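You operate a simulated robot arm through the tools that you are given. There is no shell and no other tool. Be economical: measure what you need, move in short steps, check, and stop when the job is done.

Carry out the task below with a simulated two-armed robot. There is one attempt and no reset: what you move stays moved.

TASK
Pick up the water bottle with one hand, pass it to the other hand and put it on the middle of the fixture table. Take the white tub on the top of the door table and put it away on the top of the press bench. Press the feed button two times. Take the grey printed block and leave it on the top of the seal bench. Fetch the black grommet from the top of the check bench and set it on the top of the shipping carton. Put the blue pilot lamp on the top of the press bench. Fetch the grey pilot lamp and set it on the top of the flat rack. Do these in any order. Set down upright: water bottle.

The check looks at the end state, three seconds after you hand in, the way a careful person would. Anything else that was tipped, shoved, dropped, spilled or broken makes it a failure. A push-on lid holds only when it is set on centred and level and pressed home; a screw cap is set on level and turned clockwise until tight.

THE ROBOT
Two 7-joint arms with two-finger parallel grippers on one trunk, on a base that drives. Base frame: it is fixed to the floor where the robot stands at the start and does not move with it; the origin is under the middle of the robot, x ahead of it, y to its left, z up. Lengths are in mm, angles in degrees, forces in N, time in s.
The left shoulder is at the start at [124, 171, 1162], the right one opposite. With the tool pointing down near the work surface each hand reaches from about 100 to 820 mm from the robot's upright axis, wherever it stands, measured 20 degrees to its own side. Places, roughly: black grommet (3x5x4 cm) [-4200, -6200, 800]; blue pilot lamp [-4250, -5250, 750]; feed button [-4100, -3800, 800]; grey pilot lamp [-4250, -4750, 750]; grey printed block [-4250, -3750, 750]; middle of the fixture table (76x22 cm) [-2740, 1720, 820]; top of the flat rack (13x44 cm) [-4320, -1620, 840]; top of the press bench [-4200, -4300, 800]; top of the seal bench [-4200, -7500, 800]; top of the shipping carton [-4100, -3000, 1000]; water bottle (7x7x18 cm) [500, -100, 700]; white tub (6x6x5 cm) [-2200, -2500, 800]. Payload 4.4 kg a hand.
Tool frame (each hand has its own): the origin (TCP) lies between the finger pads and is the grasp point; the fingertips stand 23 mm ahead of it; z points along the fingers, y is the line along which they close. The gripper opens to 94 mm. The fingers are 38 mm wide and 10 mm thick; the gripper's body (54 by 96 mm) begins 39 mm behind the TCP.
Orientation is that of the tool frame in the base frame, as a unit quaternion [x, y, z, w]. With the fingers straight down and closing along the base's y, the tool's x points along the base's -x, its y along +y and its z along -z.

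THE INTERFACE
- The arms move only by the tool jog_arm. It takes "left_steps", "right_steps" or both (then of equal length, played together; a hand with none holds still); each is a list of rows, each a list of 7 numbers: the shift along the tool's x, y, z in mm, then the turn, a rotation vector about the tool's x, y, z in degrees, then the gripper command, from -1 (shut) to 1 (fully open), values between in proportion. In form: [[dx, dy, dz, rx, ry, rz, gripper], ...]. A call has 1 to 12 rows; each row is the pose to reach, as a shift and turn from the pose commanded when the call began, along the tool's axes at that moment. A row lasts 0.2 s, in which the tool goes at most 50 mm and 8.6 degrees; a call with a longer step from one row to the next is refused whole, and so is a gripper value outside its range. A pose out of reach is approached as far as the arm can. The call stops where the force on the tool passes 40 N (or 10 N more than at its start, if that is more) or the arm is blocked; 0.2 s more then pass. Each finger travels about 72 mm/s and halts on what it meets, pressing with about 32 N; the grip force reading is that of the motor and also rises with nothing between the fingers. The clock runs only during rows and for 0.2 s after the last one: add rows that repeat a pose to give the fingers time. The reply holds the time, the measured pose of the TCP, the force on the tool along the base axes, the opening and the grip force, in the units named above and with some noise, with the torque about the TCP (base axes, N m) and any sound that the robot's microphone picked up.
- Cameras (640 x 400 px; columns grow to the right, rows downward): "scene" is now at [217.2, -41.4, 1277]; the picture's right is [-0.52, -0.85, 0.00], its down [-0.67, 0.42, -0.61] and it looks along [0.52, -0.32, -0.79] (base axes); focal length 256 px, centre (320, 200). "left" rides on the left gripper at [86, -16, -75] in its tool frame; the picture's right is [0.18, 0.98, 0.00], its down [-0.58, 0.11, -0.81] and it looks along [-0.79, 0.15, 0.59] (tool axes); focal length 243 px, centre (320, 200). "right" rides on the right gripper at [86, 16, -75] in its tool frame; the picture's right is [-0.18, 0.98, 0.00], its down [-0.58, -0.11, -0.81] and it looks along [-0.79, -0.15, 0.59] (tool axes); focal length 243 px, centre (320, 200). There is no depth. A picture from a camera that has moved, and an enlarged one, comes with that camera's place and axes in the base frame and with its lens.
- snapshot(camera): a new picture of that camera. No time passes.
- slide_trunk(by): slides the trunk up (or, below 0, down) by that many mm; the arms and the scene camera ride with it, the base frame stays. It gives what a move gives, with no picture.
- steer(legs): drives the robot by 1 to 6 legs, each [ahead, left, turn to the left] in mm, mm and degrees, along the robot's own axes; the way and the turn of a leg run together, so that a leg with both is an arc; at most 1500 mm and 180 degrees a leg. The arms and the cameras ride along, it lands a little off, and it stops where it bumps. It gives what a move gives.
- pan_tilt(pan, tilt): turns the head with the scene camera to pan (to the left, within 80 degrees either way) and tilt (down, from -29 to 69), counted from straight ahead of the robot. It gives what a move gives.
- close_up(camera, box): a new picture of the part [left, top, right, bottom] of that camera's present view, enlarged. No time passes.
- close_job(): hands the job in; it is judged then, once.

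Work in short steps. Places have to be worked out from the pictures, the camera data and where the tool is seen: move nearer, look again, correct. Check each grasp and each placing, and mend what went wrong. You have 207 turns and 210 pictures in all, those below and enlarged ones among them. Open the grippers and draw the arms clear of the work before you hand the job in, unless the task says otherwise.

The tools are called after "Emit:" as name(argument=value, ...) on one line, values as JSON. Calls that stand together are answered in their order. jog_arm: Moves the arms, as the interface text tells. Its arguments: {"type":"object","properties":{"left_steps":{"type":"array"},"right_steps":{"type":"array"}},"required":[]} The other tools are called the same way: slide_trunk (by) slides the trunk up or down; steer (legs) drives the base; pan_tilt (pan, tilt) turns the head that bears the scene camera; snapshot (camera) takes a picture; close_up (camera, box) takes an enlarged picture of a part of a camera's view; close_job () hands the job in.

At the start:

```text
time_s: 0.0
left_tcp_pos: [497.8, 49.8, 922.0]
left_tcp_rot: [0.0, 1.0, 0.0, -0.001]
left_contact_force: [0.0, -0.8, 0.0]
left_ft_torque: [0.02, -0.01, -0.02]
left_gripper_width: 94.0
left_finger_force: 0.1
right_tcp_pos: [503.4, -388.8, 930.2]
right_tcp_rot: [-0.001, 1.0, 0.0, 0.0]
right_contact_force: [0.8, 0.0, -1.1]
right_ft_torque: [-0.03, 0.01, -0.02]
right_gripper_width: 94.0
right_finger_force: 0.0
trunk travel left (down, up): [-175.0, 213.0]
robot x, y, heading: [-0.7, 2.5, -0.0]
head pan, tilt: [-31.7, 52.4]
```

scene: 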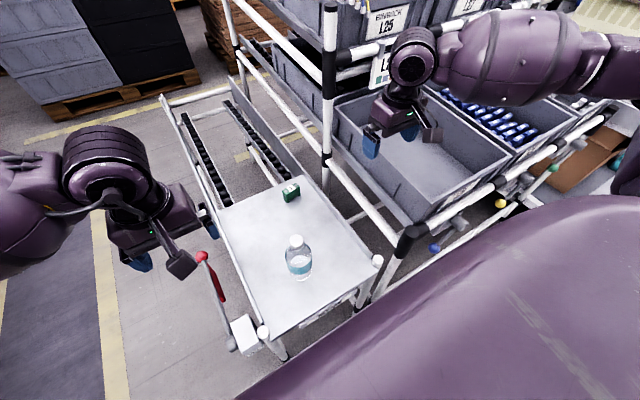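
right: 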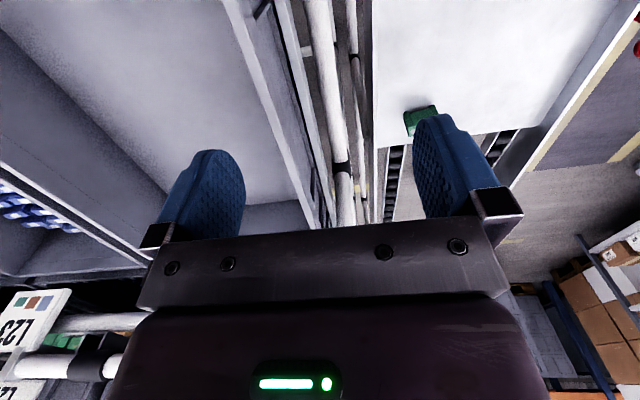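
left: 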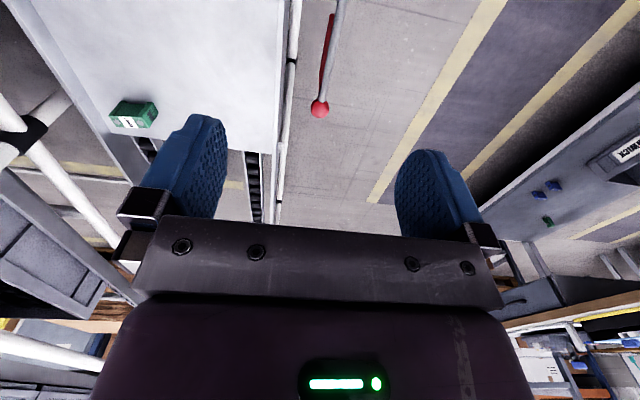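

I'll look at the bottle enlarged before planning the grasp; I estimate it at about [426, -118], standing at z 700–880.

Emit:
close_up(camera="scene", box=[240, 170, 400, 300])

Emit:
jog_arm(left_steps=[[0, 50, 0, 0, 0, 0, 1], [0, 100, 0, 0, 0, 0, 1], [0, 150, 0, 0, 0, 0, 1], [0, 180, 0, 0, 0, 0, 1]], right_steps=[[0, 0, -30, 0, 0, 0, 1], [20, 50, -40, 0, 0, 0, 1], [40, 100, -40, 0, 0, 0, 1], [60, 140, -40, 0, 0, 0, 1]])

Emit:
snapshot(camera="right")

```text
3.08 times, centred on (320, 235) of scene
camera zoom: at [217.2, -41.4, 1277.0], right [-0.52, -0.85, 0.0], down [-0.67, 0.42, -0.61], along [0.52, -0.32, -0.79], focal length 788 px, centre (320, 92)
```

zoom: 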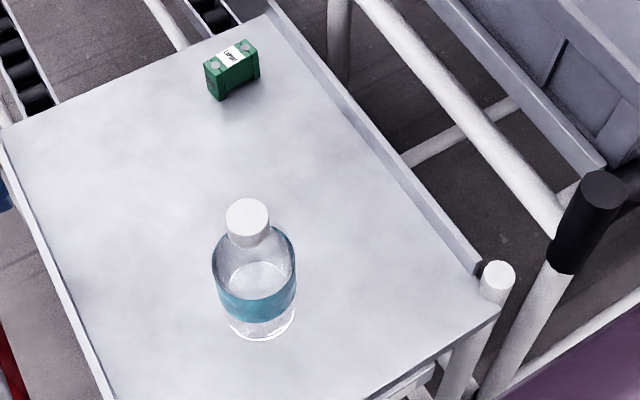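

```text
refused: row 2 steps farther than a row can; nothing moved
```

```text
205 pictures are left
camera right: at [416.2, -372.6, 1007.1], right [0.18, 0.98, 0.0], down [0.58, -0.11, 0.81], along [0.79, -0.15, -0.59], focal length 243 px, centre (320, 200)
```

right: 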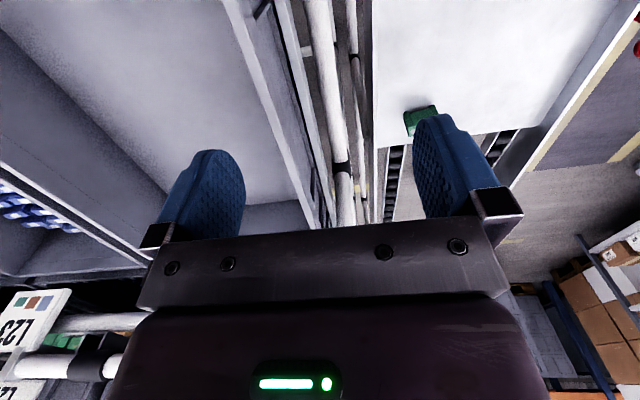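

Bottle refined to about [428, -120], cap about 27 mm wide at z 860–880. I'll keep rows under 50 mm and move the right hand above the cap while the left clears to the left.

Emit:
jog_arm(left_steps=[[0, 30, 0, 0, 0, 0, 1], [0, 60, 0, 0, 0, 0, 1], [0, 90, 0, 0, 0, 0, 1], [0, 120, 0, 0, 0, 0, 1], [0, 150, 0, 0, 0, 0, 1], [0, 180, 0, 0, 0, 0, 1], [0, 180, 0, 0, 0, 0, 1]], right_steps=[[10, 39, -20, 0, 0, 0, 1], [20, 78, -25, 0, 0, 0, 1], [30, 117, -25, 0, 0, 0, 1], [40, 156, -25, 0, 0, 0, 1], [50, 195, -25, 0, 0, 0, 1], [60, 234, -25, 0, 0, 0, 1], [75, 269, -25, 0, 0, 0, 1]])

Emit:
snapshot(camera="right")

Emit:
snapshot(camera="scene")

```text
time_s: 1.6
left_tcp_pos: [495.6, 229.6, 919.6]
left_tcp_rot: [0.0, 1.0, -0.001, 0.0]
left_contact_force: [-0.8, 0.2, 0.0]
left_ft_torque: [0.01, 0.03, 0.01]
left_gripper_width: 94.1
left_finger_force: 0.1
right_tcp_pos: [427.8, -120.0, 955.5]
right_tcp_rot: [0.0, 1.0, -0.002, 0.0]
right_contact_force: [0.1, 0.2, -0.7]
right_ft_torque: [0.01, 0.01, 0.04]
right_gripper_width: 93.9
right_finger_force: 0.1
trunk travel left (down, up): [-175.0, 213.0]
robot x, y, heading: [-1.4, 1.0, 0.2]
head pan, tilt: [-31.7, 52.4]
```

```text
204 pictures are left
camera right: at [341.4, -102.5, 1032.0], right [0.18, 0.98, 0.0], down [0.58, -0.11, 0.81], along [0.79, -0.15, -0.59], focal length 243 px, centre (320, 200)
```

right: 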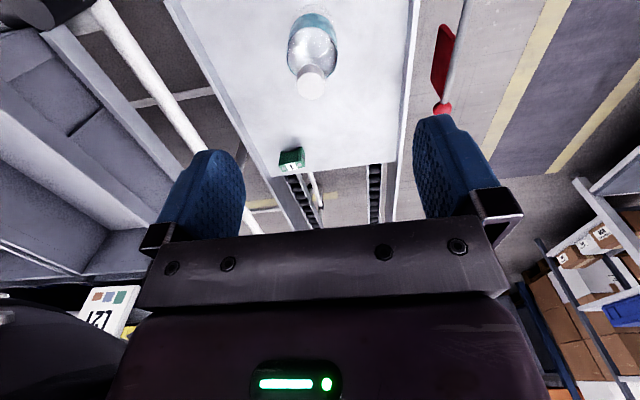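

```text
203 pictures are left
camera scene: at [217.6, -41.0, 1276.9], right [-0.52, -0.85, 0.0], down [-0.67, 0.42, -0.61], along [0.52, -0.32, -0.79], focal length 256 px, centre (320, 200)
```

scene: 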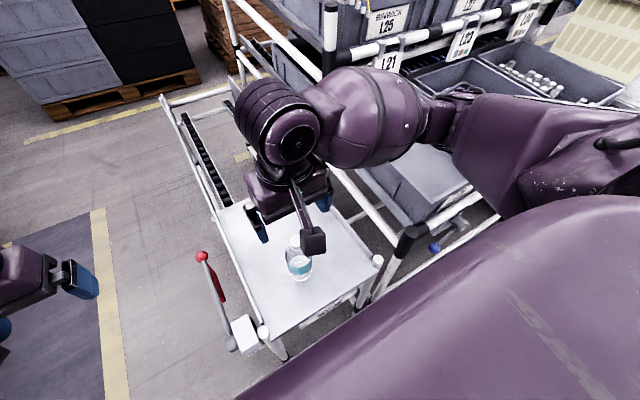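

The wrist view puts the cap at about [423, -122], z 880. I'll lower so only the cap sits between the pads (TCP z about 876).

Emit:
jog_arm(right_steps=[[3, -2, 30, 0, 0, 0, 1], [3, -2, 55, 0, 0, 0, 0.3], [3, -2, 79, 0, 0, 0, 0.0]])

Emit:
snapshot(camera="right")

```text
time_s: 2.4
left_tcp_pos: [496.3, 229.2, 921.9]
left_tcp_rot: [0.0, 1.0, 0.0, -0.001]
left_contact_force: [0.2, 0.1, 0.5]
left_ft_torque: [0.02, 0.02, 0.0]
left_gripper_width: 94.1
left_finger_force: 0.0
right_tcp_pos: [425.0, -120.9, 877.2]
right_tcp_rot: [0.0, 1.0, 0.0, 0.0]
right_contact_force: [-0.2, -0.5, 0.1]
right_ft_torque: [0.0, 0.01, 0.01]
right_gripper_width: 46.9
right_finger_force: 0.0
trunk travel left (down, up): [-175.0, 213.0]
robot x, y, heading: [-0.7, 1.5, -0.4]
head pan, tilt: [-31.7, 52.4]
```

```text
202 pictures are left
camera right: at [338.0, -104.7, 952.7], right [0.18, 0.98, 0.0], down [0.58, -0.11, 0.81], along [0.79, -0.15, -0.59], focal length 243 px, centre (320, 200)
```

right: 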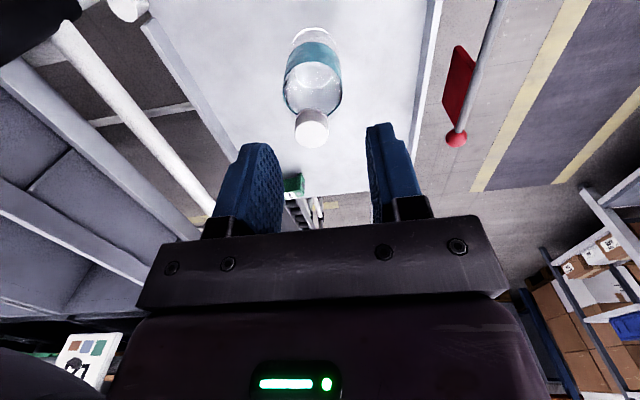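

Triangulating the two wrist views shows the cap is lower than I took it for: about [480, -140], top near z 767. I'll move over there still high and look again.

Emit:
jog_arm(right_steps=[[-27, -10, 0, 0, 0, 0, 0.0], [-55, -19, 20, 0, 0, 0, 0.0], [-55, -19, 50, 0, 0, 0, 0.0]])

Emit:
snapshot(camera="right")

Emit:
snapshot(camera="scene")

```text
time_s: 3.2
left_tcp_pos: [497.2, 229.5, 920.4]
left_tcp_rot: [0.0, 1.0, 0.0, 0.0]
left_contact_force: [0.0, -0.2, -0.3]
left_ft_torque: [0.02, -0.01, -0.02]
left_gripper_width: 93.8
left_finger_force: 0.1
right_tcp_pos: [481.3, -140.7, 827.1]
right_tcp_rot: [0.0, 1.0, 0.0, -0.001]
right_contact_force: [0.0, 0.0, -0.5]
right_ft_torque: [-0.02, -0.01, -0.01]
right_gripper_width: 47.1
right_finger_force: 0.2
trunk travel left (down, up): [-175.0, 213.0]
robot x, y, heading: [2.8, 0.8, 0.0]
head pan, tilt: [-31.7, 52.4]
```

```text
201 pictures are left
camera right: at [394.3, -124.7, 903.1], right [0.18, 0.98, 0.0], down [0.58, -0.11, 0.81], along [0.79, -0.15, -0.59], focal length 243 px, centre (320, 200)
```

right: 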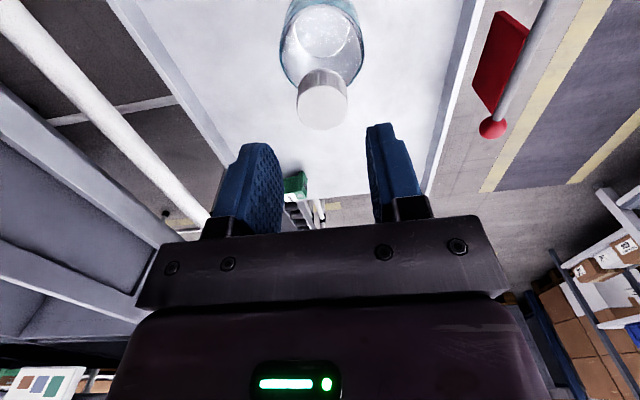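

```text
200 pictures are left
camera scene: at [217.3, -41.5, 1276.9], right [-0.52, -0.85, 0.0], down [-0.67, 0.42, -0.61], along [0.52, -0.32, -0.79], focal length 256 px, centre (320, 200)
```

scene: 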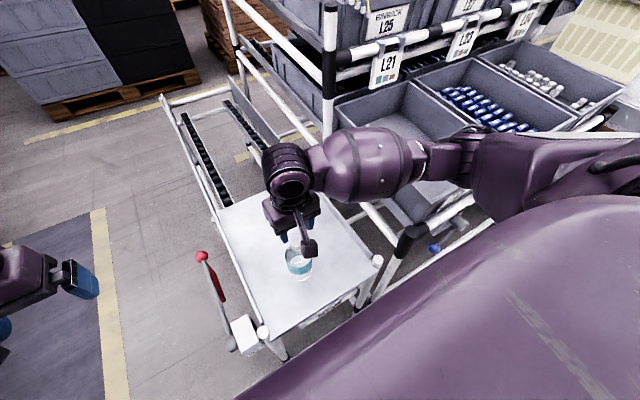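

Cap is now centred between the pads in y, at about x 481, top z ~762. Descend 62 mm and close on it.

Emit:
jog_arm(right_steps=[[0, 1, 30, 0, 0, 0, 0.0], [0, 1, 62, 0, 0, 0, 0.0]])

Emit:
snapshot(camera="right")

Emit:
close_up(camera="scene", box=[240, 170, 360, 290])

```text
time_s: 3.8
left_tcp_pos: [496.6, 229.6, 920.0]
left_tcp_rot: [0.001, 1.0, 0.0, 0.0]
left_contact_force: [-0.3, 0.5, -0.3]
left_ft_torque: [-0.04, 0.01, -0.01]
left_gripper_width: 94.1
left_finger_force: 0.0
right_tcp_pos: [478.9, -139.0, 764.3]
right_tcp_rot: [0.0, 1.0, 0.0, -0.001]
right_contact_force: [-0.2, 0.1, -0.6]
right_ft_torque: [0.01, 0.01, 0.0]
right_gripper_width: 46.9
right_finger_force: 0.1
trunk travel left (down, up): [-175.0, 213.0]
robot x, y, heading: [-1.2, -2.2, 0.1]
head pan, tilt: [-31.7, 52.4]
```

```text
199 pictures are left
camera right: at [393.2, -123.1, 840.1], right [0.18, 0.98, 0.0], down [0.58, -0.11, 0.81], along [0.79, -0.15, -0.59], focal length 243 px, centre (320, 200)
```

right: 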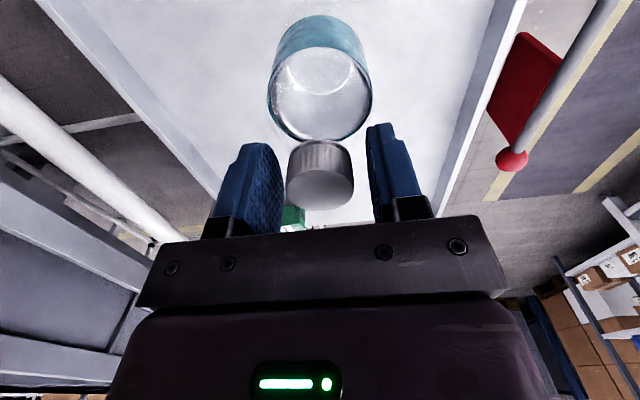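

```text
3.33 times, centred on (300, 230) of scene
camera zoom: at [217.3, -41.5, 1277.0], right [-0.52, -0.85, 0.0], down [-0.67, 0.42, -0.61], along [0.52, -0.32, -0.79], focal length 853 px, centre (387, 100)
```

zoom: 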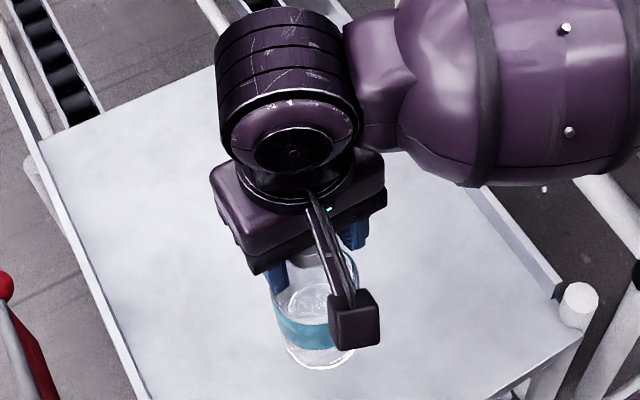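

The cap sits between the pads. Close and lift gently.

Emit:
jog_arm(right_steps=[[0, 0, 0, 0, 0, 0, -0.5], [0, 0, 0, 0, 0, 0, -1], [0, 0, 0, 0, 0, 0, -1], [0, 0, 0, 0, 0, 0, -1]])

Emit:
jog_arm(right_steps=[[0, 0, -20, 0, 0, 0, -1], [0, 0, -60, 0, 0, 0, -1], [0, 0, -100, 0, 0, 0, -1], [0, 0, -140, 0, 0, 0, -1], [0, 0, -180, 0, 0, 0, -1]])

Emit:
snapshot(camera="right")

Emit:
snapshot(camera="scene")

```text
time_s: 4.8
left_tcp_pos: [496.3, 228.5, 921.1]
left_tcp_rot: [0.0, 1.0, 0.0, 0.0]
left_contact_force: [-0.8, 0.4, 0.9]
left_ft_torque: [0.03, 0.04, 0.01]
left_gripper_width: 94.0
left_finger_force: 0.1
right_tcp_pos: [479.4, -139.3, 764.6]
right_tcp_rot: [0.0, 1.0, 0.0, -0.001]
right_contact_force: [-0.1, 1.0, 0.1]
right_ft_torque: [0.07, -0.04, 0.01]
right_gripper_width: 31.1
right_finger_force: 31.6
trunk travel left (down, up): [-175.0, 213.0]
robot x, y, heading: [-1.9, 0.9, 0.0]
head pan, tilt: [-31.7, 52.4]
```

```text
time_s: 6.0
left_tcp_pos: [495.5, 230.1, 920.6]
left_tcp_rot: [0.001, 1.0, 0.0, 0.0]
left_contact_force: [-0.2, -0.2, 0.3]
left_ft_torque: [0.03, 0.01, -0.03]
left_gripper_width: 94.2
left_finger_force: 0.0
right_tcp_pos: [479.3, -139.9, 945.3]
right_tcp_rot: [0.0, 1.0, 0.0, 0.0]
right_contact_force: [-0.5, 0.1, -3.3]
right_ft_torque: [0.0, 0.02, 0.01]
right_gripper_width: 31.4
right_finger_force: 31.4
trunk travel left (down, up): [-175.0, 213.0]
robot x, y, heading: [-0.6, 0.4, -0.1]
head pan, tilt: [-31.7, 52.4]
```

```text
197 pictures are left
camera right: at [392.7, -123.7, 1021.0], right [0.18, 0.98, 0.0], down [0.58, -0.11, 0.81], along [0.79, -0.15, -0.59], focal length 243 px, centre (320, 200)
```

right: 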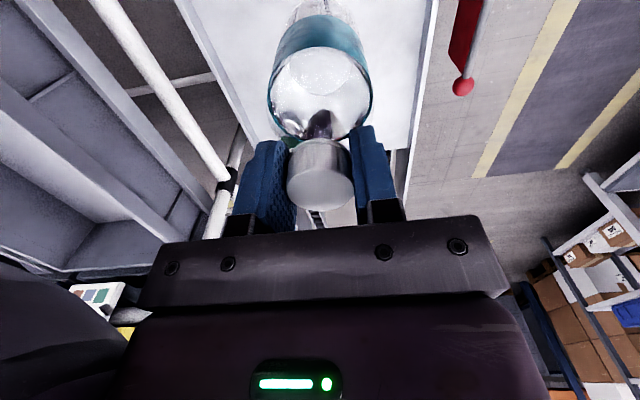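

```text
196 pictures are left
camera scene: at [216.7, -41.3, 1277.2], right [-0.52, -0.85, 0.0], down [-0.67, 0.42, -0.61], along [0.52, -0.32, -0.79], focal length 256 px, centre (320, 200)
```

scene: 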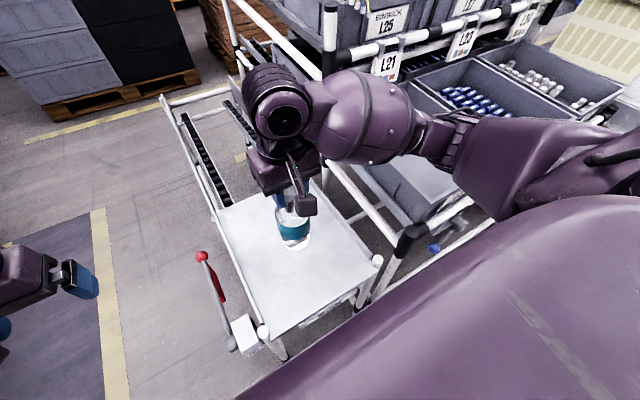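

The bottle is held firmly (about 3 N). I'll move it forward and up a little, and at the same time bring the left hand to a slanted pre-pose (60° tilt, 40° yaw), 150 mm back from the bottle's body.

Emit:
jog_arm(left_steps=[[4, -32, -5, 2.3, -6.4, 4.0, 1], [8, -64, -10, 4.6, -12.8, 8.0, 1], [12, -95, -15, 7.0, -19.2, 12.1, 1], [16, -127, -20, 9.3, -25.6, 16.1, 1], [20, -159, -25, 11.6, -31.9, 20.1, 1], [24, -190, -30, 13.9, -38.3, 24.1, 1], [28, -222, -35, 16.3, -44.7, 28.2, 1], [32, -254, -40, 18.6, -51.1, 32.2, 1], [35, -285, -45, 20.9, -57.5, 36.2, 1], [35, -285, -45, 20.9, -57.5, 36.2, 1]], right_steps=[[-20, 0, -10, 0, 0, 0, -1], [-40, 0, -20, 0, 0, 0, -1], [-60, 0, -30, 0, 0, 0, -1], [-80, 0, -40, 0, 0, 0, -1], [-80, 0, -40, 0, 0, 0, -1], [-80, 0, -40, 0, 0, 0, -1], [-80, 0, -40, 0, 0, 0, -1], [-80, 0, -40, 0, 0, 0, -1], [-80, 0, -40, 0, 0, 0, -1], [-80, 0, -40, 0, 0, 0, -1]])

Emit:
snapshot(camera="left")

Emit:
snapshot(camera="scene")

```text
time_s: 8.2
left_tcp_pos: [481.6, -12.3, 1019.3]
left_tcp_rot: [0.297, 0.813, -0.171, 0.471]
left_contact_force: [-0.1, -0.3, 0.3]
left_ft_torque: [-0.02, 0.0, 0.01]
left_gripper_width: 93.8
left_finger_force: 0.0
left hand out of reach, approached as far as the arm can: row 8, 9, 10
right_tcp_pos: [561.0, -140.5, 984.9]
right_tcp_rot: [0.0, 1.0, -0.001, 0.0]
right_contact_force: [0.8, -0.2, -2.4]
right_ft_torque: [0.01, -0.01, -0.04]
right_gripper_width: 31.3
right_finger_force: 31.7
trunk travel left (down, up): [-175.0, 213.0]
robot x, y, heading: [-3.9, -1.4, -0.0]
head pan, tilt: [-31.7, 52.4]
```

```text
195 pictures are left
camera left: at [388.5, 43.2, 980.8], right [0.56, 0.81, -0.16], down [-0.24, 0.35, 0.91], along [0.79, -0.47, 0.39], focal length 243 px, centre (320, 200)
```

left: 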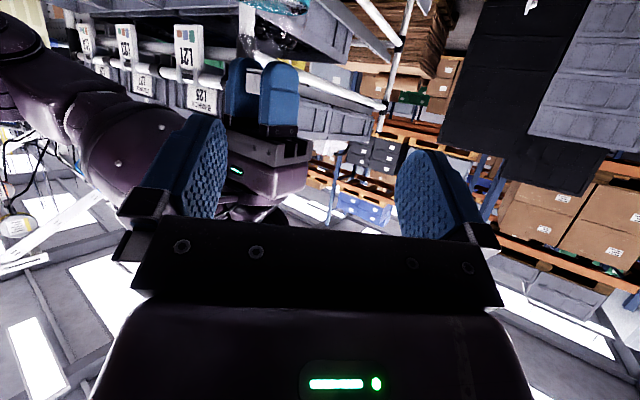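

```text
194 pictures are left
camera scene: at [217.4, -42.5, 1277.0], right [-0.53, -0.85, 0.0], down [-0.67, 0.42, -0.61], along [0.52, -0.32, -0.79], focal length 256 px, centre (320, 200)
```

scene: 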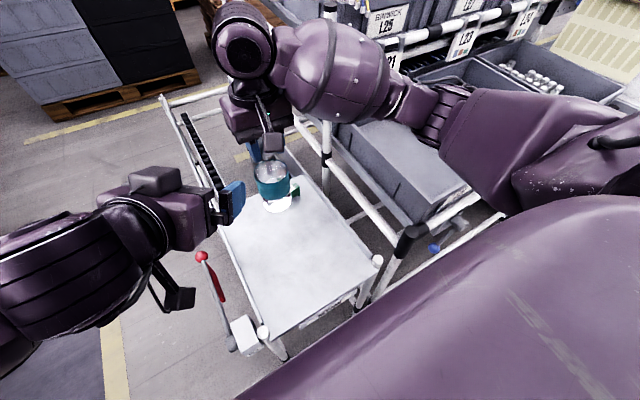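

The left hand ran out of reach going inward. I'll shift it left first and then bring the bottle to it with the right hand.

Emit:
jog_arm(left_steps=[[13, 20, -16, 0, 0, 0, 1], [26, 41, -32, 0, 0, 0, 1], [40, 61, -48, 0, 0, 0, 1], [53, 82, -65, 0, 0, 0, 1], [53, 82, -65, 0, 0, 0, 1]])

```text
time_s: 9.4
left_tcp_pos: [502.4, 89.3, 982.7]
left_tcp_rot: [0.296, 0.814, -0.171, 0.47]
left_contact_force: [-0.3, -0.5, -1.4]
left_ft_torque: [0.02, 0.01, 0.06]
left_gripper_width: 94.2
left_finger_force: 0.1
left hand out of reach, approached as far as the arm can: row 1, 2, 3, 4, 5
right_tcp_pos: [559.8, -141.7, 984.4]
right_tcp_rot: [-0.001, 1.0, -0.001, 0.0]
right_contact_force: [-0.1, -0.7, -1.9]
right_ft_torque: [0.0, 0.02, 0.0]
right_gripper_width: 31.2
right_finger_force: 32.2
trunk travel left (down, up): [-175.0, 213.0]
robot x, y, heading: [1.2, -2.4, -0.1]
head pan, tilt: [-31.7, 52.4]
```

It is the wrist getting too near the shoulder, so I move the left hand forward (about +117 in x) and check where it lands.

Emit:
jog_arm(left_steps=[[-12, 19, 19, 0, 0, 0, 1], [-24, 38, 38, 0, 0, 0, 1], [-36, 57, 56, 0, 0, 0, 1], [-48, 76, 75, 0, 0, 0, 1], [-48, 76, 75, 0, 0, 0, 1]])

```text
time_s: 10.6
left_tcp_pos: [619.5, 92.3, 987.1]
left_tcp_rot: [0.296, 0.814, -0.17, 0.47]
left_contact_force: [-0.2, 0.7, 0.5]
left_ft_torque: [0.01, 0.01, -0.02]
left_gripper_width: 94.0
left_finger_force: 0.0
right_tcp_pos: [560.6, -140.6, 984.4]
right_tcp_rot: [0.0, 1.0, -0.001, 0.0]
right_contact_force: [0.4, -0.8, -2.4]
right_ft_torque: [0.02, 0.0, 0.0]
right_gripper_width: 30.9
right_finger_force: 32.2
trunk travel left (down, up): [-175.0, 213.0]
robot x, y, heading: [-0.1, -0.9, 0.2]
head pan, tilt: [-31.7, 52.4]
```

Commands restart from the measured pose. Now bring both to the meeting arrangement: bottle axis at [640, 0], left hand 110 mm short of it.

Emit:
jog_arm(left_steps=[[8, -11, 0, 0, 0, 0, 1], [15, -23, 0, 0, 0, 0, 1], [23, -34, 0, 0, 0, 0, 1], [30, -46, -1, 0, 0, 0, 1], [38, -57, -1, 0, 0, 0, 1], [38, -57, -1, 0, 0, 0, 1]], right_steps=[[-20, 20, -4, 0, 0, 0, -1], [-40, 50, -8, 0, 0, 0, -1], [-60, 80, -11, 0, 0, 0, -1], [-79, 110, -11, 0, 0, 0, -1], [-79, 141, -11, 0, 0, 0, -1], [-79, 141, -11, 0, 0, 0, -1]])

Emit:
pan_tilt(pan=0, tilt=40)

Emit:
snapshot(camera="left")

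Emit:
snapshot(camera="scene")

```text
time_s: 12.0
left_tcp_pos: [567.6, 61.1, 954.6]
left_tcp_rot: [0.296, 0.814, -0.171, 0.47]
left_contact_force: [-0.4, 0.0, -0.1]
left_ft_torque: [-0.04, 0.05, -0.02]
left_gripper_width: 93.9
left_finger_force: 0.1
right_tcp_pos: [640.5, -0.7, 994.8]
right_tcp_rot: [0.0, 1.0, 0.0, 0.0]
right_contact_force: [0.1, 1.0, -2.7]
right_ft_torque: [0.01, 0.0, 0.01]
right_gripper_width: 30.9
right_finger_force: 31.7
trunk travel left (down, up): [-175.0, 213.0]
robot x, y, heading: [-0.1, 1.7, 0.0]
head pan, tilt: [-31.7, 52.4]
```

```text
time_s: 13.0
left_tcp_pos: [568.2, 62.0, 954.6]
left_tcp_rot: [0.297, 0.814, -0.172, 0.47]
left_contact_force: [-0.7, 0.5, -0.2]
left_ft_torque: [0.01, 0.02, 0.01]
left_gripper_width: 93.8
left_finger_force: 0.0
right_tcp_pos: [637.8, 1.1, 996.2]
right_tcp_rot: [0.0, 1.0, 0.0, 0.0]
right_contact_force: [0.1, -0.2, -1.7]
right_ft_torque: [-0.02, 0.01, -0.02]
right_gripper_width: 31.0
right_finger_force: 31.7
trunk travel left (down, up): [-175.0, 213.0]
robot x, y, heading: [1.1, 0.5, 0.0]
head pan, tilt: [0.0, 40.0]
```

```text
193 pictures are left
camera left: at [475.8, 118.9, 916.3], right [0.56, 0.81, -0.16], down [-0.24, 0.35, 0.91], along [0.79, -0.47, 0.39], focal length 243 px, centre (320, 200)
```

left: 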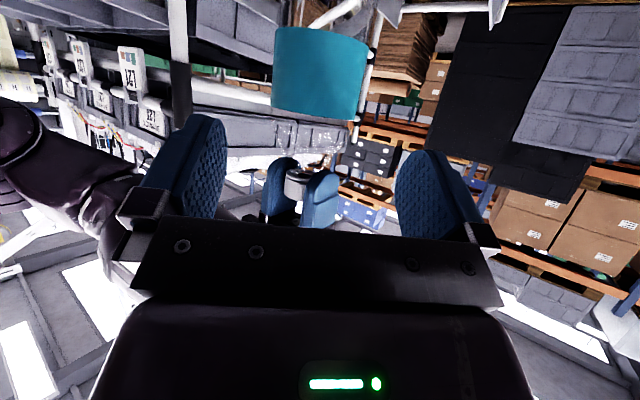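

```text
192 pictures are left
camera scene: at [238.8, -2.3, 1294.3], right [0.0, -1.0, 0.0], down [-0.64, 0.0, -0.77], along [0.77, 0.0, -0.64], focal length 256 px, centre (320, 200)
```

scene: 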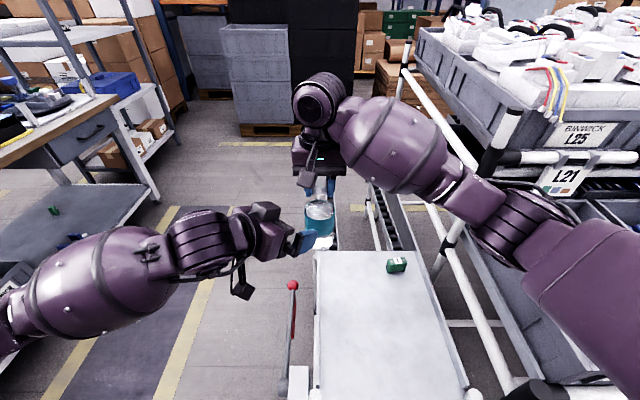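

The bottle is centred ahead of the left hand. Advance 110 mm along the fingers.

Emit:
jog_arm(left_steps=[[0, 0, 30, 0, 0, 0, 1], [0, 0, 60, 0, 0, 0, 1], [0, 0, 85, 0, 0, 0, 1], [0, 0, 108, 0, 0, 0, 1]])

Emit:
snapshot(camera="left")

Emit:
close_up(camera="scene", box=[220, 60, 420, 260])

```text
time_s: 14.0
left_tcp_pos: [640.0, 2.7, 899.0]
left_tcp_rot: [0.296, 0.814, -0.171, 0.47]
left_contact_force: [-13.3, 19.8, 2.7]
left_ft_torque: [-0.77, -0.56, -0.13]
left_gripper_width: 93.9
left_finger_force: 0.1
right_tcp_pos: [641.8, -2.4, 996.2]
right_tcp_rot: [0.004, 1.0, -0.003, 0.0]
right_contact_force: [13.3, -19.5, -5.4]
right_ft_torque: [-1.06, -0.78, 0.1]
right_gripper_width: 31.7
right_finger_force: 32.0
trunk travel left (down, up): [-175.0, 213.0]
robot x, y, heading: [-0.2, 1.8, -0.0]
head pan, tilt: [0.0, 40.0]
```

```text
191 pictures are left
camera left: at [548.1, 58.8, 861.4], right [0.56, 0.81, -0.16], down [-0.24, 0.34, 0.91], along [0.79, -0.47, 0.39], focal length 243 px, centre (320, 200)
```

left: 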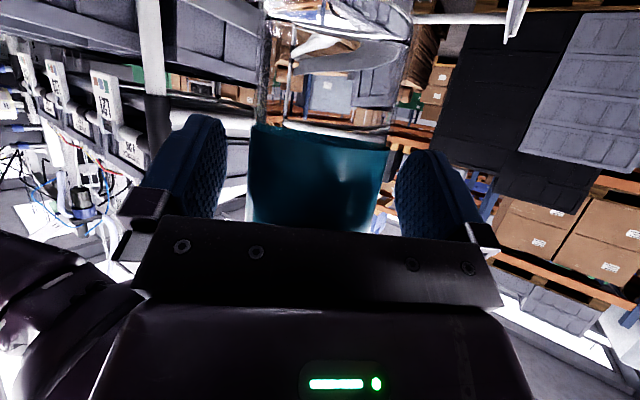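

```text
2.00 times, centred on (320, 160) of scene
camera zoom: at [239.2, -2.7, 1294.2], right [0.0, -1.0, 0.0], down [-0.64, 0.0, -0.77], along [0.77, 0.0, -0.64], focal length 512 px, centre (320, 280)
```

zoom: 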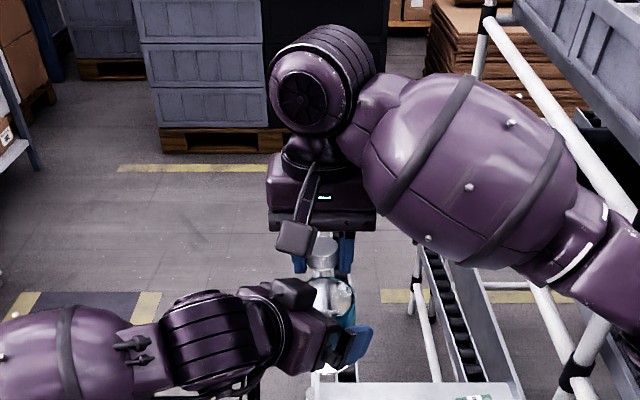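

The palm presses against the bottle (~24 N). Back off 10 mm, then close the left hand.

Emit:
jog_arm(left_steps=[[0, 0, -6, 0, 0, 0, 1], [0, 0, -12, 0, 0, 0, 1], [0, 0, -12, 0, 0, 0, 1]])

Emit:
jog_arm(left_steps=[[0, 0, 0, 0, 0, 0, 0.5], [0, 0, 0, 0, 0, 0, 0], [0, 0, 0, 0, 0, 0, -1], [0, 0, 0, 0, 0, 0, -1], [0, 0, 0, 0, 0, 0, -1]])

Emit:
snapshot(camera="left")

```text
time_s: 14.8
left_tcp_pos: [630.3, 8.4, 906.5]
left_tcp_rot: [0.298, 0.813, -0.172, 0.469]
left_contact_force: [-1.3, -3.3, -5.4]
left_ft_torque: [0.08, -0.1, 0.04]
left_gripper_width: 94.0
left_finger_force: 0.1
right_tcp_pos: [639.7, 1.8, 996.3]
right_tcp_rot: [0.0, 1.0, 0.0, 0.0]
right_contact_force: [0.4, 2.6, 3.4]
right_ft_torque: [0.24, 0.09, -0.05]
right_gripper_width: 31.2
right_finger_force: 32.1
trunk travel left (down, up): [-175.0, 213.0]
robot x, y, heading: [1.7, -1.2, 0.3]
head pan, tilt: [0.0, 40.0]
```

```text
time_s: 16.0
left_tcp_pos: [631.5, 8.6, 906.1]
left_tcp_rot: [0.295, 0.814, -0.171, 0.47]
left_contact_force: [4.3, 3.7, -6.0]
left_ft_torque: [0.39, -0.12, 0.3]
left_gripper_width: 64.4
left_finger_force: 32.4
right_tcp_pos: [639.4, -0.2, 994.8]
right_tcp_rot: [0.0, 1.0, -0.001, 0.0]
right_contact_force: [-3.6, -3.5, 7.0]
right_ft_torque: [-0.65, 0.57, -0.22]
right_gripper_width: 31.2
right_finger_force: 32.2
trunk travel left (down, up): [-175.0, 213.0]
robot x, y, heading: [1.9, 0.1, -0.1]
head pan, tilt: [0.0, 40.0]
```

```text
189 pictures are left
camera left: at [539.7, 65.7, 867.9], right [0.56, 0.81, -0.16], down [-0.24, 0.34, 0.91], along [0.79, -0.47, 0.39], focal length 243 px, centre (320, 200)
```

left: 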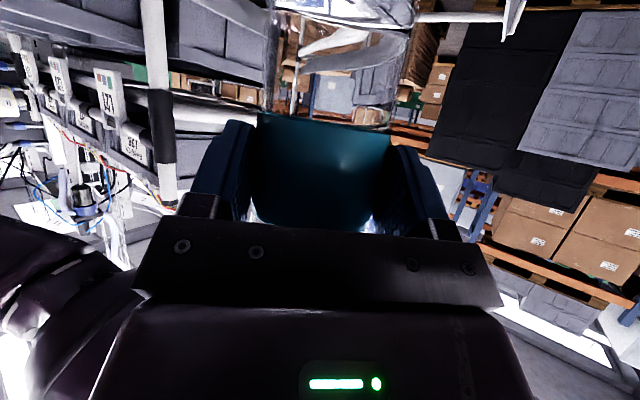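

Left grip holds the body (64 mm, 32 N). Open the right hand and lift it off the cap, then away to the right.

Emit:
jog_arm(right_steps=[[0, 0, 0, 0, 0, 0, 0.2], [0, 0, 0, 0, 0, 0, 0.2], [0, 0, -40, 0, 0, 0, 0.2], [0, 0, -80, 0, 0, 0, 0.2], [20, -45, -80, 0, 0, 0, 0.2], [40, -90, -80, 0, 0, 0, 0.2], [60, -135, -80, 0, 0, 0, 0.2], [80, -180, -80, 0, 0, 0, 0.2], [100, -225, -80, 0, 0, 0, 0.2]])

Emit:
snapshot(camera="scene")

```text
time_s: 18.0
left_tcp_pos: [630.8, 7.3, 908.3]
left_tcp_rot: [0.297, 0.813, -0.172, 0.471]
left_contact_force: [-0.4, -0.2, -2.3]
left_ft_torque: [0.03, 0.08, -0.04]
left_gripper_width: 64.3
left_finger_force: 31.7
right_tcp_pos: [538.9, -224.6, 1076.7]
right_tcp_rot: [-0.001, 1.0, -0.001, 0.001]
right_contact_force: [0.1, 0.7, 0.1]
right_ft_torque: [0.02, -0.02, -0.01]
right_gripper_width: 56.3
right_finger_force: 0.1
trunk travel left (down, up): [-175.0, 213.0]
robot x, y, heading: [-0.6, 3.9, 0.0]
head pan, tilt: [0.0, 40.0]
```

```text
188 pictures are left
camera scene: at [237.7, -3.1, 1294.7], right [0.0, -1.0, 0.0], down [-0.64, 0.0, -0.77], along [0.77, 0.0, -0.64], focal length 256 px, centre (320, 200)
```

scene: 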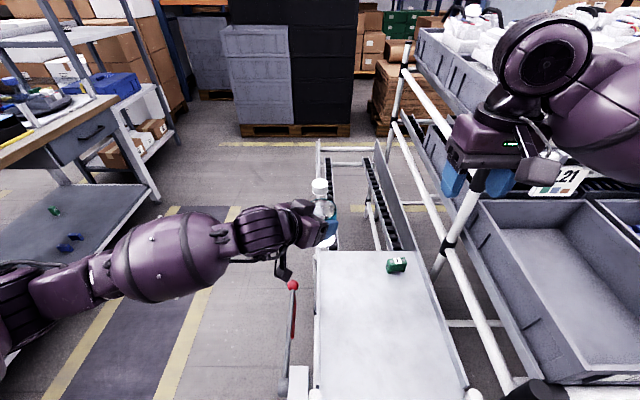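

Hand-over done, bottle upright in the left hand. Now survey the surroundings before driving.

Emit:
pan_tilt(pan=80, tilt=20)

Emit:
snapshot(camera="scene")

Emit:
pan_tilt(pan=-80, tilt=20)

Emit:
snapshot(camera="scene")

```text
time_s: 19.5
left_tcp_pos: [630.7, 8.3, 907.1]
left_tcp_rot: [0.296, 0.814, -0.171, 0.47]
left_contact_force: [-0.6, 0.4, -2.8]
left_ft_torque: [0.0, 0.03, -0.02]
left_gripper_width: 64.0
left_finger_force: 32.1
right_tcp_pos: [539.4, -224.1, 1075.8]
right_tcp_rot: [-0.001, 1.0, 0.0, 0.001]
right_contact_force: [0.4, 0.4, 1.2]
right_ft_torque: [-0.03, 0.03, -0.01]
right_gripper_width: 56.6
right_finger_force: 0.1
trunk travel left (down, up): [-175.0, 213.0]
robot x, y, heading: [-1.5, 0.1, -0.2]
head pan, tilt: [80.0, 20.0]
```

```text
187 pictures are left
camera scene: at [170.0, 89.5, 1325.7], right [0.98, -0.17, 0.0], down [-0.06, -0.34, -0.94], along [0.16, 0.93, -0.34], focal length 256 px, centre (320, 200)
```

scene: 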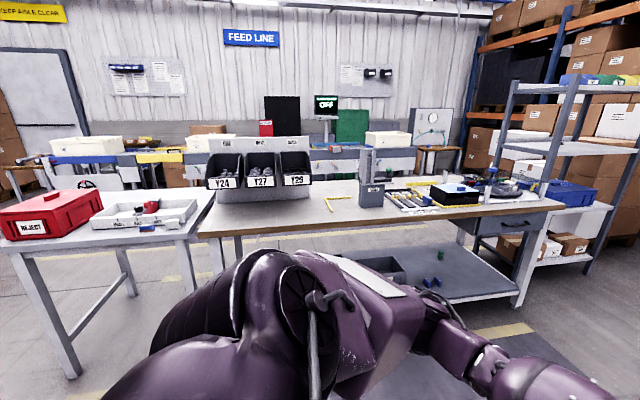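

```text
time_s: 22.0
left_tcp_pos: [632.0, 8.5, 906.4]
left_tcp_rot: [0.296, 0.814, -0.171, 0.469]
left_contact_force: [-0.3, 0.0, -2.4]
left_ft_torque: [0.05, 0.06, 0.04]
left_gripper_width: 64.1
left_finger_force: 32.2
right_tcp_pos: [540.0, -224.5, 1076.3]
right_tcp_rot: [0.0, 1.0, 0.0, 0.0]
right_contact_force: [0.3, 0.0, -0.2]
right_ft_torque: [0.01, 0.0, 0.01]
right_gripper_width: 56.4
right_finger_force: 0.1
trunk travel left (down, up): [-175.0, 213.0]
robot x, y, heading: [1.6, 1.3, 0.1]
head pan, tilt: [-80.0, 20.0]
```

```text
186 pictures are left
camera scene: at [170.0, -93.9, 1325.7], right [-0.98, -0.17, 0.0], down [-0.06, 0.34, -0.94], along [0.16, -0.93, -0.34], focal length 256 px, centre (320, 200)
```

scene: 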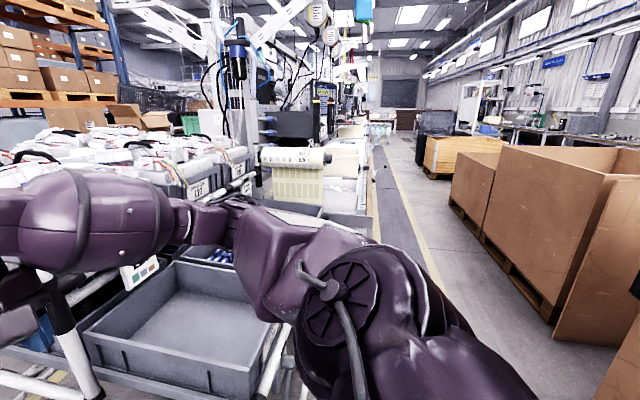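

A bench lies to the left (front edge y ≈ 1050), racks to the right, big cardboard boxes at x < -1000, y < -1300. Back up 300 mm and turn left 90° to view the way toward the fixture table.

Emit:
steer(legs=[[-300, 0, 0], [0, 0, 90]])

Emit:
pan_tilt(pan=70, tilt=20)

Emit:
snapshot(camera="scene")

```text
time_s: 27.8
left_tcp_pos: [-302.1, 631.4, 906.6]
left_tcp_rot: [-0.363, 0.786, 0.21, 0.454]
left_contact_force: [-0.4, 0.1, -2.9]
left_ft_torque: [-0.04, 0.05, -0.01]
left_gripper_width: 64.2
left_finger_force: 32.7
right_tcp_pos: [-70.8, 536.9, 1076.5]
right_tcp_rot: [-0.703, 0.711, 0.0, -0.001]
right_contact_force: [-0.1, -1.0, 1.1]
right_ft_torque: [0.03, 0.0, 0.03]
right_gripper_width: 56.6
right_finger_force: 0.1
trunk travel left (down, up): [-175.0, 213.0]
robot x, y, heading: [-300.1, -1.5, 89.3]
head pan, tilt: [-80.0, 20.0]
```

```text
time_s: 30.2
left_tcp_pos: [-301.5, 632.9, 906.8]
left_tcp_rot: [-0.362, 0.787, 0.209, 0.454]
left_contact_force: [-0.6, 0.3, -2.4]
left_ft_torque: [-0.04, 0.04, 0.01]
left_gripper_width: 64.4
left_finger_force: 32.1
right_tcp_pos: [-69.6, 535.9, 1076.6]
right_tcp_rot: [-0.704, 0.711, 0.0, 0.0]
right_contact_force: [-1.6, 0.7, -0.2]
right_ft_torque: [0.02, 0.01, -0.06]
right_gripper_width: 56.6
right_finger_force: 0.0
trunk travel left (down, up): [-175.0, 213.0]
robot x, y, heading: [-298.5, -0.9, 89.5]
head pan, tilt: [70.0, 20.0]
```

```text
185 pictures are left
camera scene: at [-385.7, 183.5, 1325.7], right [0.35, 0.94, 0.0], down [0.32, -0.12, -0.94], along [-0.88, 0.33, -0.34], focal length 256 px, centre (320, 200)
```

scene: 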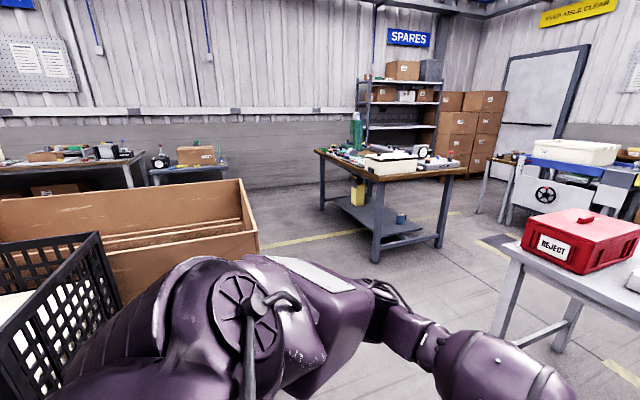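

The cluttered table at x -3480…-2110, y 1370…2130 is the fixture table; a big box lies south of it up to y ≈ 300. I'll turn to face -x and look straight along the lane.

Emit:
steer(legs=[[0, 0, 90.5]])

Emit:
pan_tilt(pan=0, tilt=25)

Emit:
snapshot(camera="scene")

Emit:
pan_tilt(pan=60, tilt=25)

Emit:
snapshot(camera="scene")

```text
time_s: 33.0
left_tcp_pos: [-824.4, 355.9, 922.5]
left_tcp_rot: [0.684, -0.519, -0.407, -0.313]
left_contact_force: [-0.2, 0.3, -2.6]
left_ft_torque: [-0.07, 0.0, -0.04]
left_gripper_width: 64.4
left_finger_force: 31.9
right_tcp_pos: [-626.6, 486.4, 1076.9]
right_tcp_rot: [0.958, -0.287, -0.001, -0.001]
right_contact_force: [-0.5, 0.0, 0.0]
right_ft_torque: [0.02, -0.01, 0.01]
right_gripper_width: 56.5
right_finger_force: 0.1
trunk travel left (down, up): [-175.0, 213.0]
robot x, y, heading: [-302.0, 3.6, 146.4]
head pan, tilt: [70.0, 20.0]
stopped in leg 1: the robot was blocked; the commanded pose is now the measured one
```

```text
time_s: 34.4
left_tcp_pos: [-825.1, 355.6, 921.0]
left_tcp_rot: [0.685, -0.519, -0.406, -0.311]
left_contact_force: [1.1, 0.6, -1.8]
left_ft_torque: [-0.08, 0.01, 0.02]
left_gripper_width: 64.3
left_finger_force: 32.0
right_tcp_pos: [-629.8, 487.7, 1075.1]
right_tcp_rot: [0.958, -0.286, 0.0, 0.0]
right_contact_force: [-0.3, -0.5, 0.6]
right_ft_torque: [-0.01, -0.02, 0.01]
right_gripper_width: 56.1
right_finger_force: 0.0
trunk travel left (down, up): [-175.0, 213.0]
robot x, y, heading: [-300.5, 2.3, 146.8]
head pan, tilt: [0.0, 25.0]
```

```text
184 pictures are left
camera scene: at [-505.4, 137.2, 1317.2], right [0.55, 0.83, 0.0], down [0.35, -0.24, -0.91], along [-0.76, 0.5, -0.42], focal length 256 px, centre (320, 200)
```

scene: 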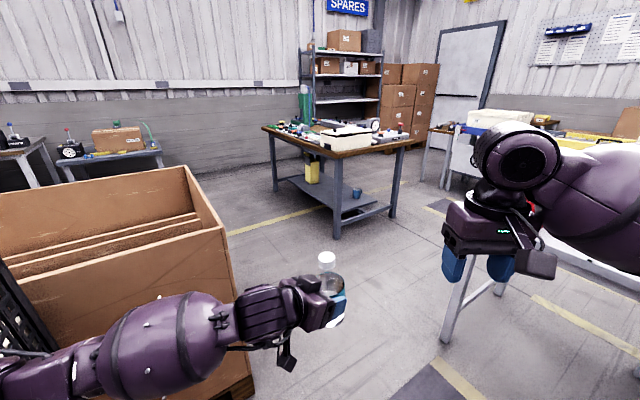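

```text
time_s: 35.7
left_tcp_pos: [-824.4, 355.4, 920.3]
left_tcp_rot: [0.685, -0.518, -0.406, -0.311]
left_contact_force: [-1.0, 0.4, -1.9]
left_ft_torque: [-0.02, -0.02, -0.05]
left_gripper_width: 64.3
left_finger_force: 31.9
right_tcp_pos: [-628.7, 488.0, 1076.2]
right_tcp_rot: [0.958, -0.286, 0.0, 0.002]
right_contact_force: [0.5, 0.1, 0.0]
right_ft_torque: [-0.03, 0.02, -0.05]
right_gripper_width: 56.2
right_finger_force: 0.1
trunk travel left (down, up): [-175.0, 213.0]
robot x, y, heading: [-302.0, 3.0, 146.6]
head pan, tilt: [60.0, 25.0]
```

```text
183 pictures are left
camera scene: at [-510.9, 45.6, 1317.4], right [-0.45, 0.89, 0.0], down [0.38, 0.19, -0.91], along [-0.81, -0.41, -0.42], focal length 256 px, centre (320, 200)
```

scene: 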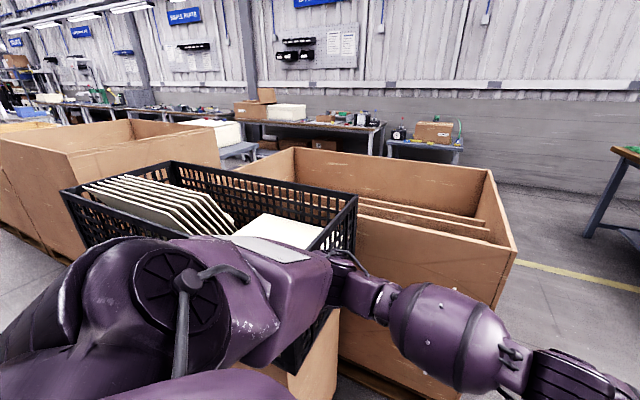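

The left forearm met the crate as I turned (no load now). I'll turn back a little, raise the trunk so the arms clear the boxes, then check.

Emit:
steer(legs=[[0, 0, -16]])

Emit:
slide_trunk(by=205)

Emit:
snapshot(camera="scene")

```text
time_s: 37.1
left_tcp_pos: [-706.2, 484.0, 921.1]
left_tcp_rot: [-0.606, 0.609, 0.359, 0.365]
left_contact_force: [0.0, 0.5, -2.3]
left_ft_torque: [-0.08, -0.01, 0.0]
left_gripper_width: 64.4
left_finger_force: 32.1
right_tcp_pos: [-480.9, 556.6, 1076.3]
right_tcp_rot: [0.909, -0.417, -0.001, 0.001]
right_contact_force: [1.0, 0.2, -1.1]
right_ft_torque: [0.01, 0.0, 0.01]
right_gripper_width: 56.7
right_finger_force: 0.1
trunk travel left (down, up): [-175.0, 213.0]
robot x, y, heading: [-303.7, 4.6, 130.3]
head pan, tilt: [60.0, 25.0]
```

```text
time_s: 39.3
left_tcp_pos: [-707.0, 483.5, 1126.8]
left_tcp_rot: [-0.605, 0.609, 0.359, 0.366]
left_contact_force: [-0.9, -0.4, -3.0]
left_ft_torque: [-0.05, 0.01, 0.01]
left_gripper_width: 64.3
left_finger_force: 32.4
right_tcp_pos: [-481.7, 555.8, 1281.4]
right_tcp_rot: [0.909, -0.416, 0.0, 0.0]
right_contact_force: [0.5, 0.2, -0.1]
right_ft_torque: [-0.01, -0.05, 0.0]
right_gripper_width: 56.1
right_finger_force: 0.2
trunk travel left (down, up): [-380.0, 8.0]
robot x, y, heading: [-299.5, 1.8, 130.5]
head pan, tilt: [60.0, 25.0]
```

```text
182 pictures are left
camera scene: at [-428.2, 25.6, 1532.7], right [-0.18, 0.98, 0.0], down [0.42, 0.08, -0.91], along [-0.89, -0.16, -0.42], focal length 256 px, centre (320, 200)
```

scene: 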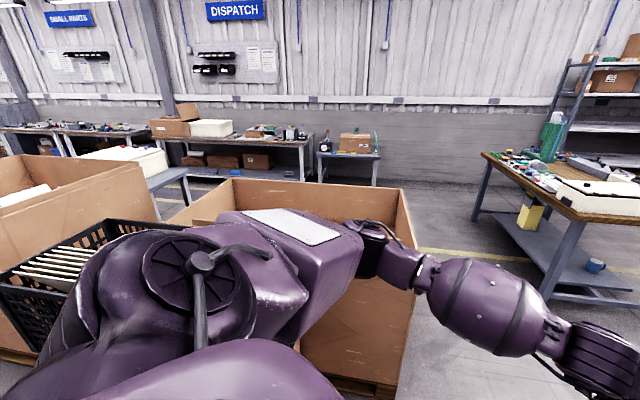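

Box corner confirmed near (-1345, 285). Turn to heading ~140° and go ahead between the box and the reject table.

Emit:
steer(legs=[[0, 0, 9.5], [900, 0, 0]])

Emit:
pan_tilt(pan=30, tilt=35)

Emit:
snapshot(camera="scene")

Emit:
pan_tilt(pan=-60, tilt=35)

Emit:
snapshot(camera="scene")

```text
time_s: 44.7
left_tcp_pos: [-1474.0, 990.7, 1126.6]
left_tcp_rot: [0.654, -0.556, -0.388, -0.335]
left_contact_force: [0.3, -0.2, -2.2]
left_ft_torque: [-0.05, -0.03, -0.03]
left_gripper_width: 64.3
left_finger_force: 32.5
right_tcp_pos: [-1262.2, 1098.2, 1282.0]
right_tcp_rot: [0.94, -0.34, 0.0, -0.001]
right_contact_force: [0.3, 0.3, -0.3]
right_ft_torque: [-0.03, 0.0, 0.04]
right_gripper_width: 56.5
right_finger_force: 0.1
trunk travel left (down, up): [-380.0, 8.0]
robot x, y, heading: [-991.3, 580.7, 139.8]
head pan, tilt: [60.0, 25.0]
```

```text
time_s: 45.6
left_tcp_pos: [-1474.0, 990.4, 1126.4]
left_tcp_rot: [0.654, -0.556, -0.389, -0.334]
left_contact_force: [-0.2, 0.2, -3.1]
left_ft_torque: [-0.03, 0.0, 0.03]
left_gripper_width: 64.2
left_finger_force: 32.6
right_tcp_pos: [-1263.2, 1099.6, 1281.8]
right_tcp_rot: [0.941, -0.34, -0.001, 0.0]
right_contact_force: [0.0, 0.3, -0.8]
right_ft_torque: [-0.01, 0.01, -0.01]
right_gripper_width: 56.3
right_finger_force: 0.1
trunk travel left (down, up): [-380.0, 8.0]
robot x, y, heading: [-991.8, 578.5, 139.8]
head pan, tilt: [30.0, 35.0]
```

```text
181 pictures are left
camera scene: at [-1122.7, 630.7, 1517.0], right [0.17, 0.98, 0.0], down [0.56, -0.1, -0.82], along [-0.81, 0.14, -0.57], focal length 256 px, centre (320, 200)
```

scene: 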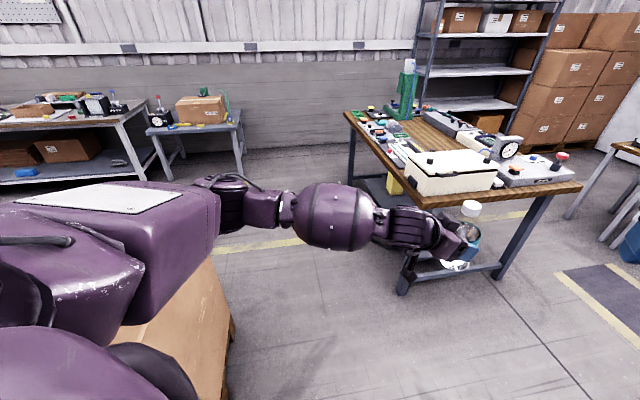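

```text
time_s: 47.3
left_tcp_pos: [-1473.0, 990.3, 1126.4]
left_tcp_rot: [0.654, -0.556, -0.389, -0.335]
left_contact_force: [-0.3, -1.4, -2.1]
left_ft_torque: [-0.07, 0.01, 0.0]
left_gripper_width: 64.4
left_finger_force: 31.9
right_tcp_pos: [-1261.9, 1098.5, 1280.4]
right_tcp_rot: [0.94, -0.34, -0.001, 0.0]
right_contact_force: [-0.8, -0.5, 0.5]
right_ft_torque: [-0.01, -0.03, -0.01]
right_gripper_width: 56.2
right_finger_force: 0.1
trunk travel left (down, up): [-380.0, 8.0]
robot x, y, heading: [-993.8, 579.8, 140.0]
head pan, tilt: [-60.0, 35.0]
```

```text
180 pictures are left
camera scene: at [-1020.7, 702.2, 1517.0], right [0.98, -0.17, 0.0], down [-0.1, -0.57, -0.82], along [0.14, 0.81, -0.57], focal length 256 px, centre (320, 200)
```

scene: 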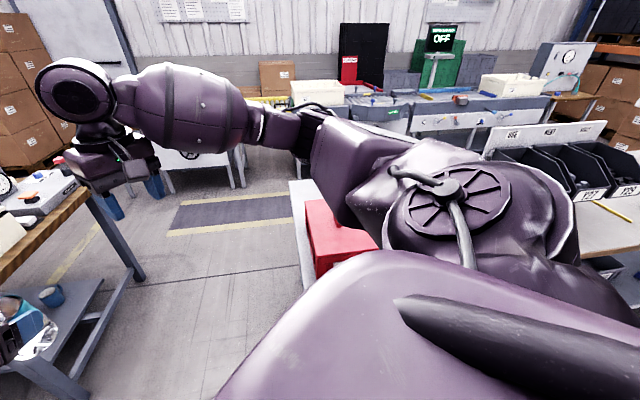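

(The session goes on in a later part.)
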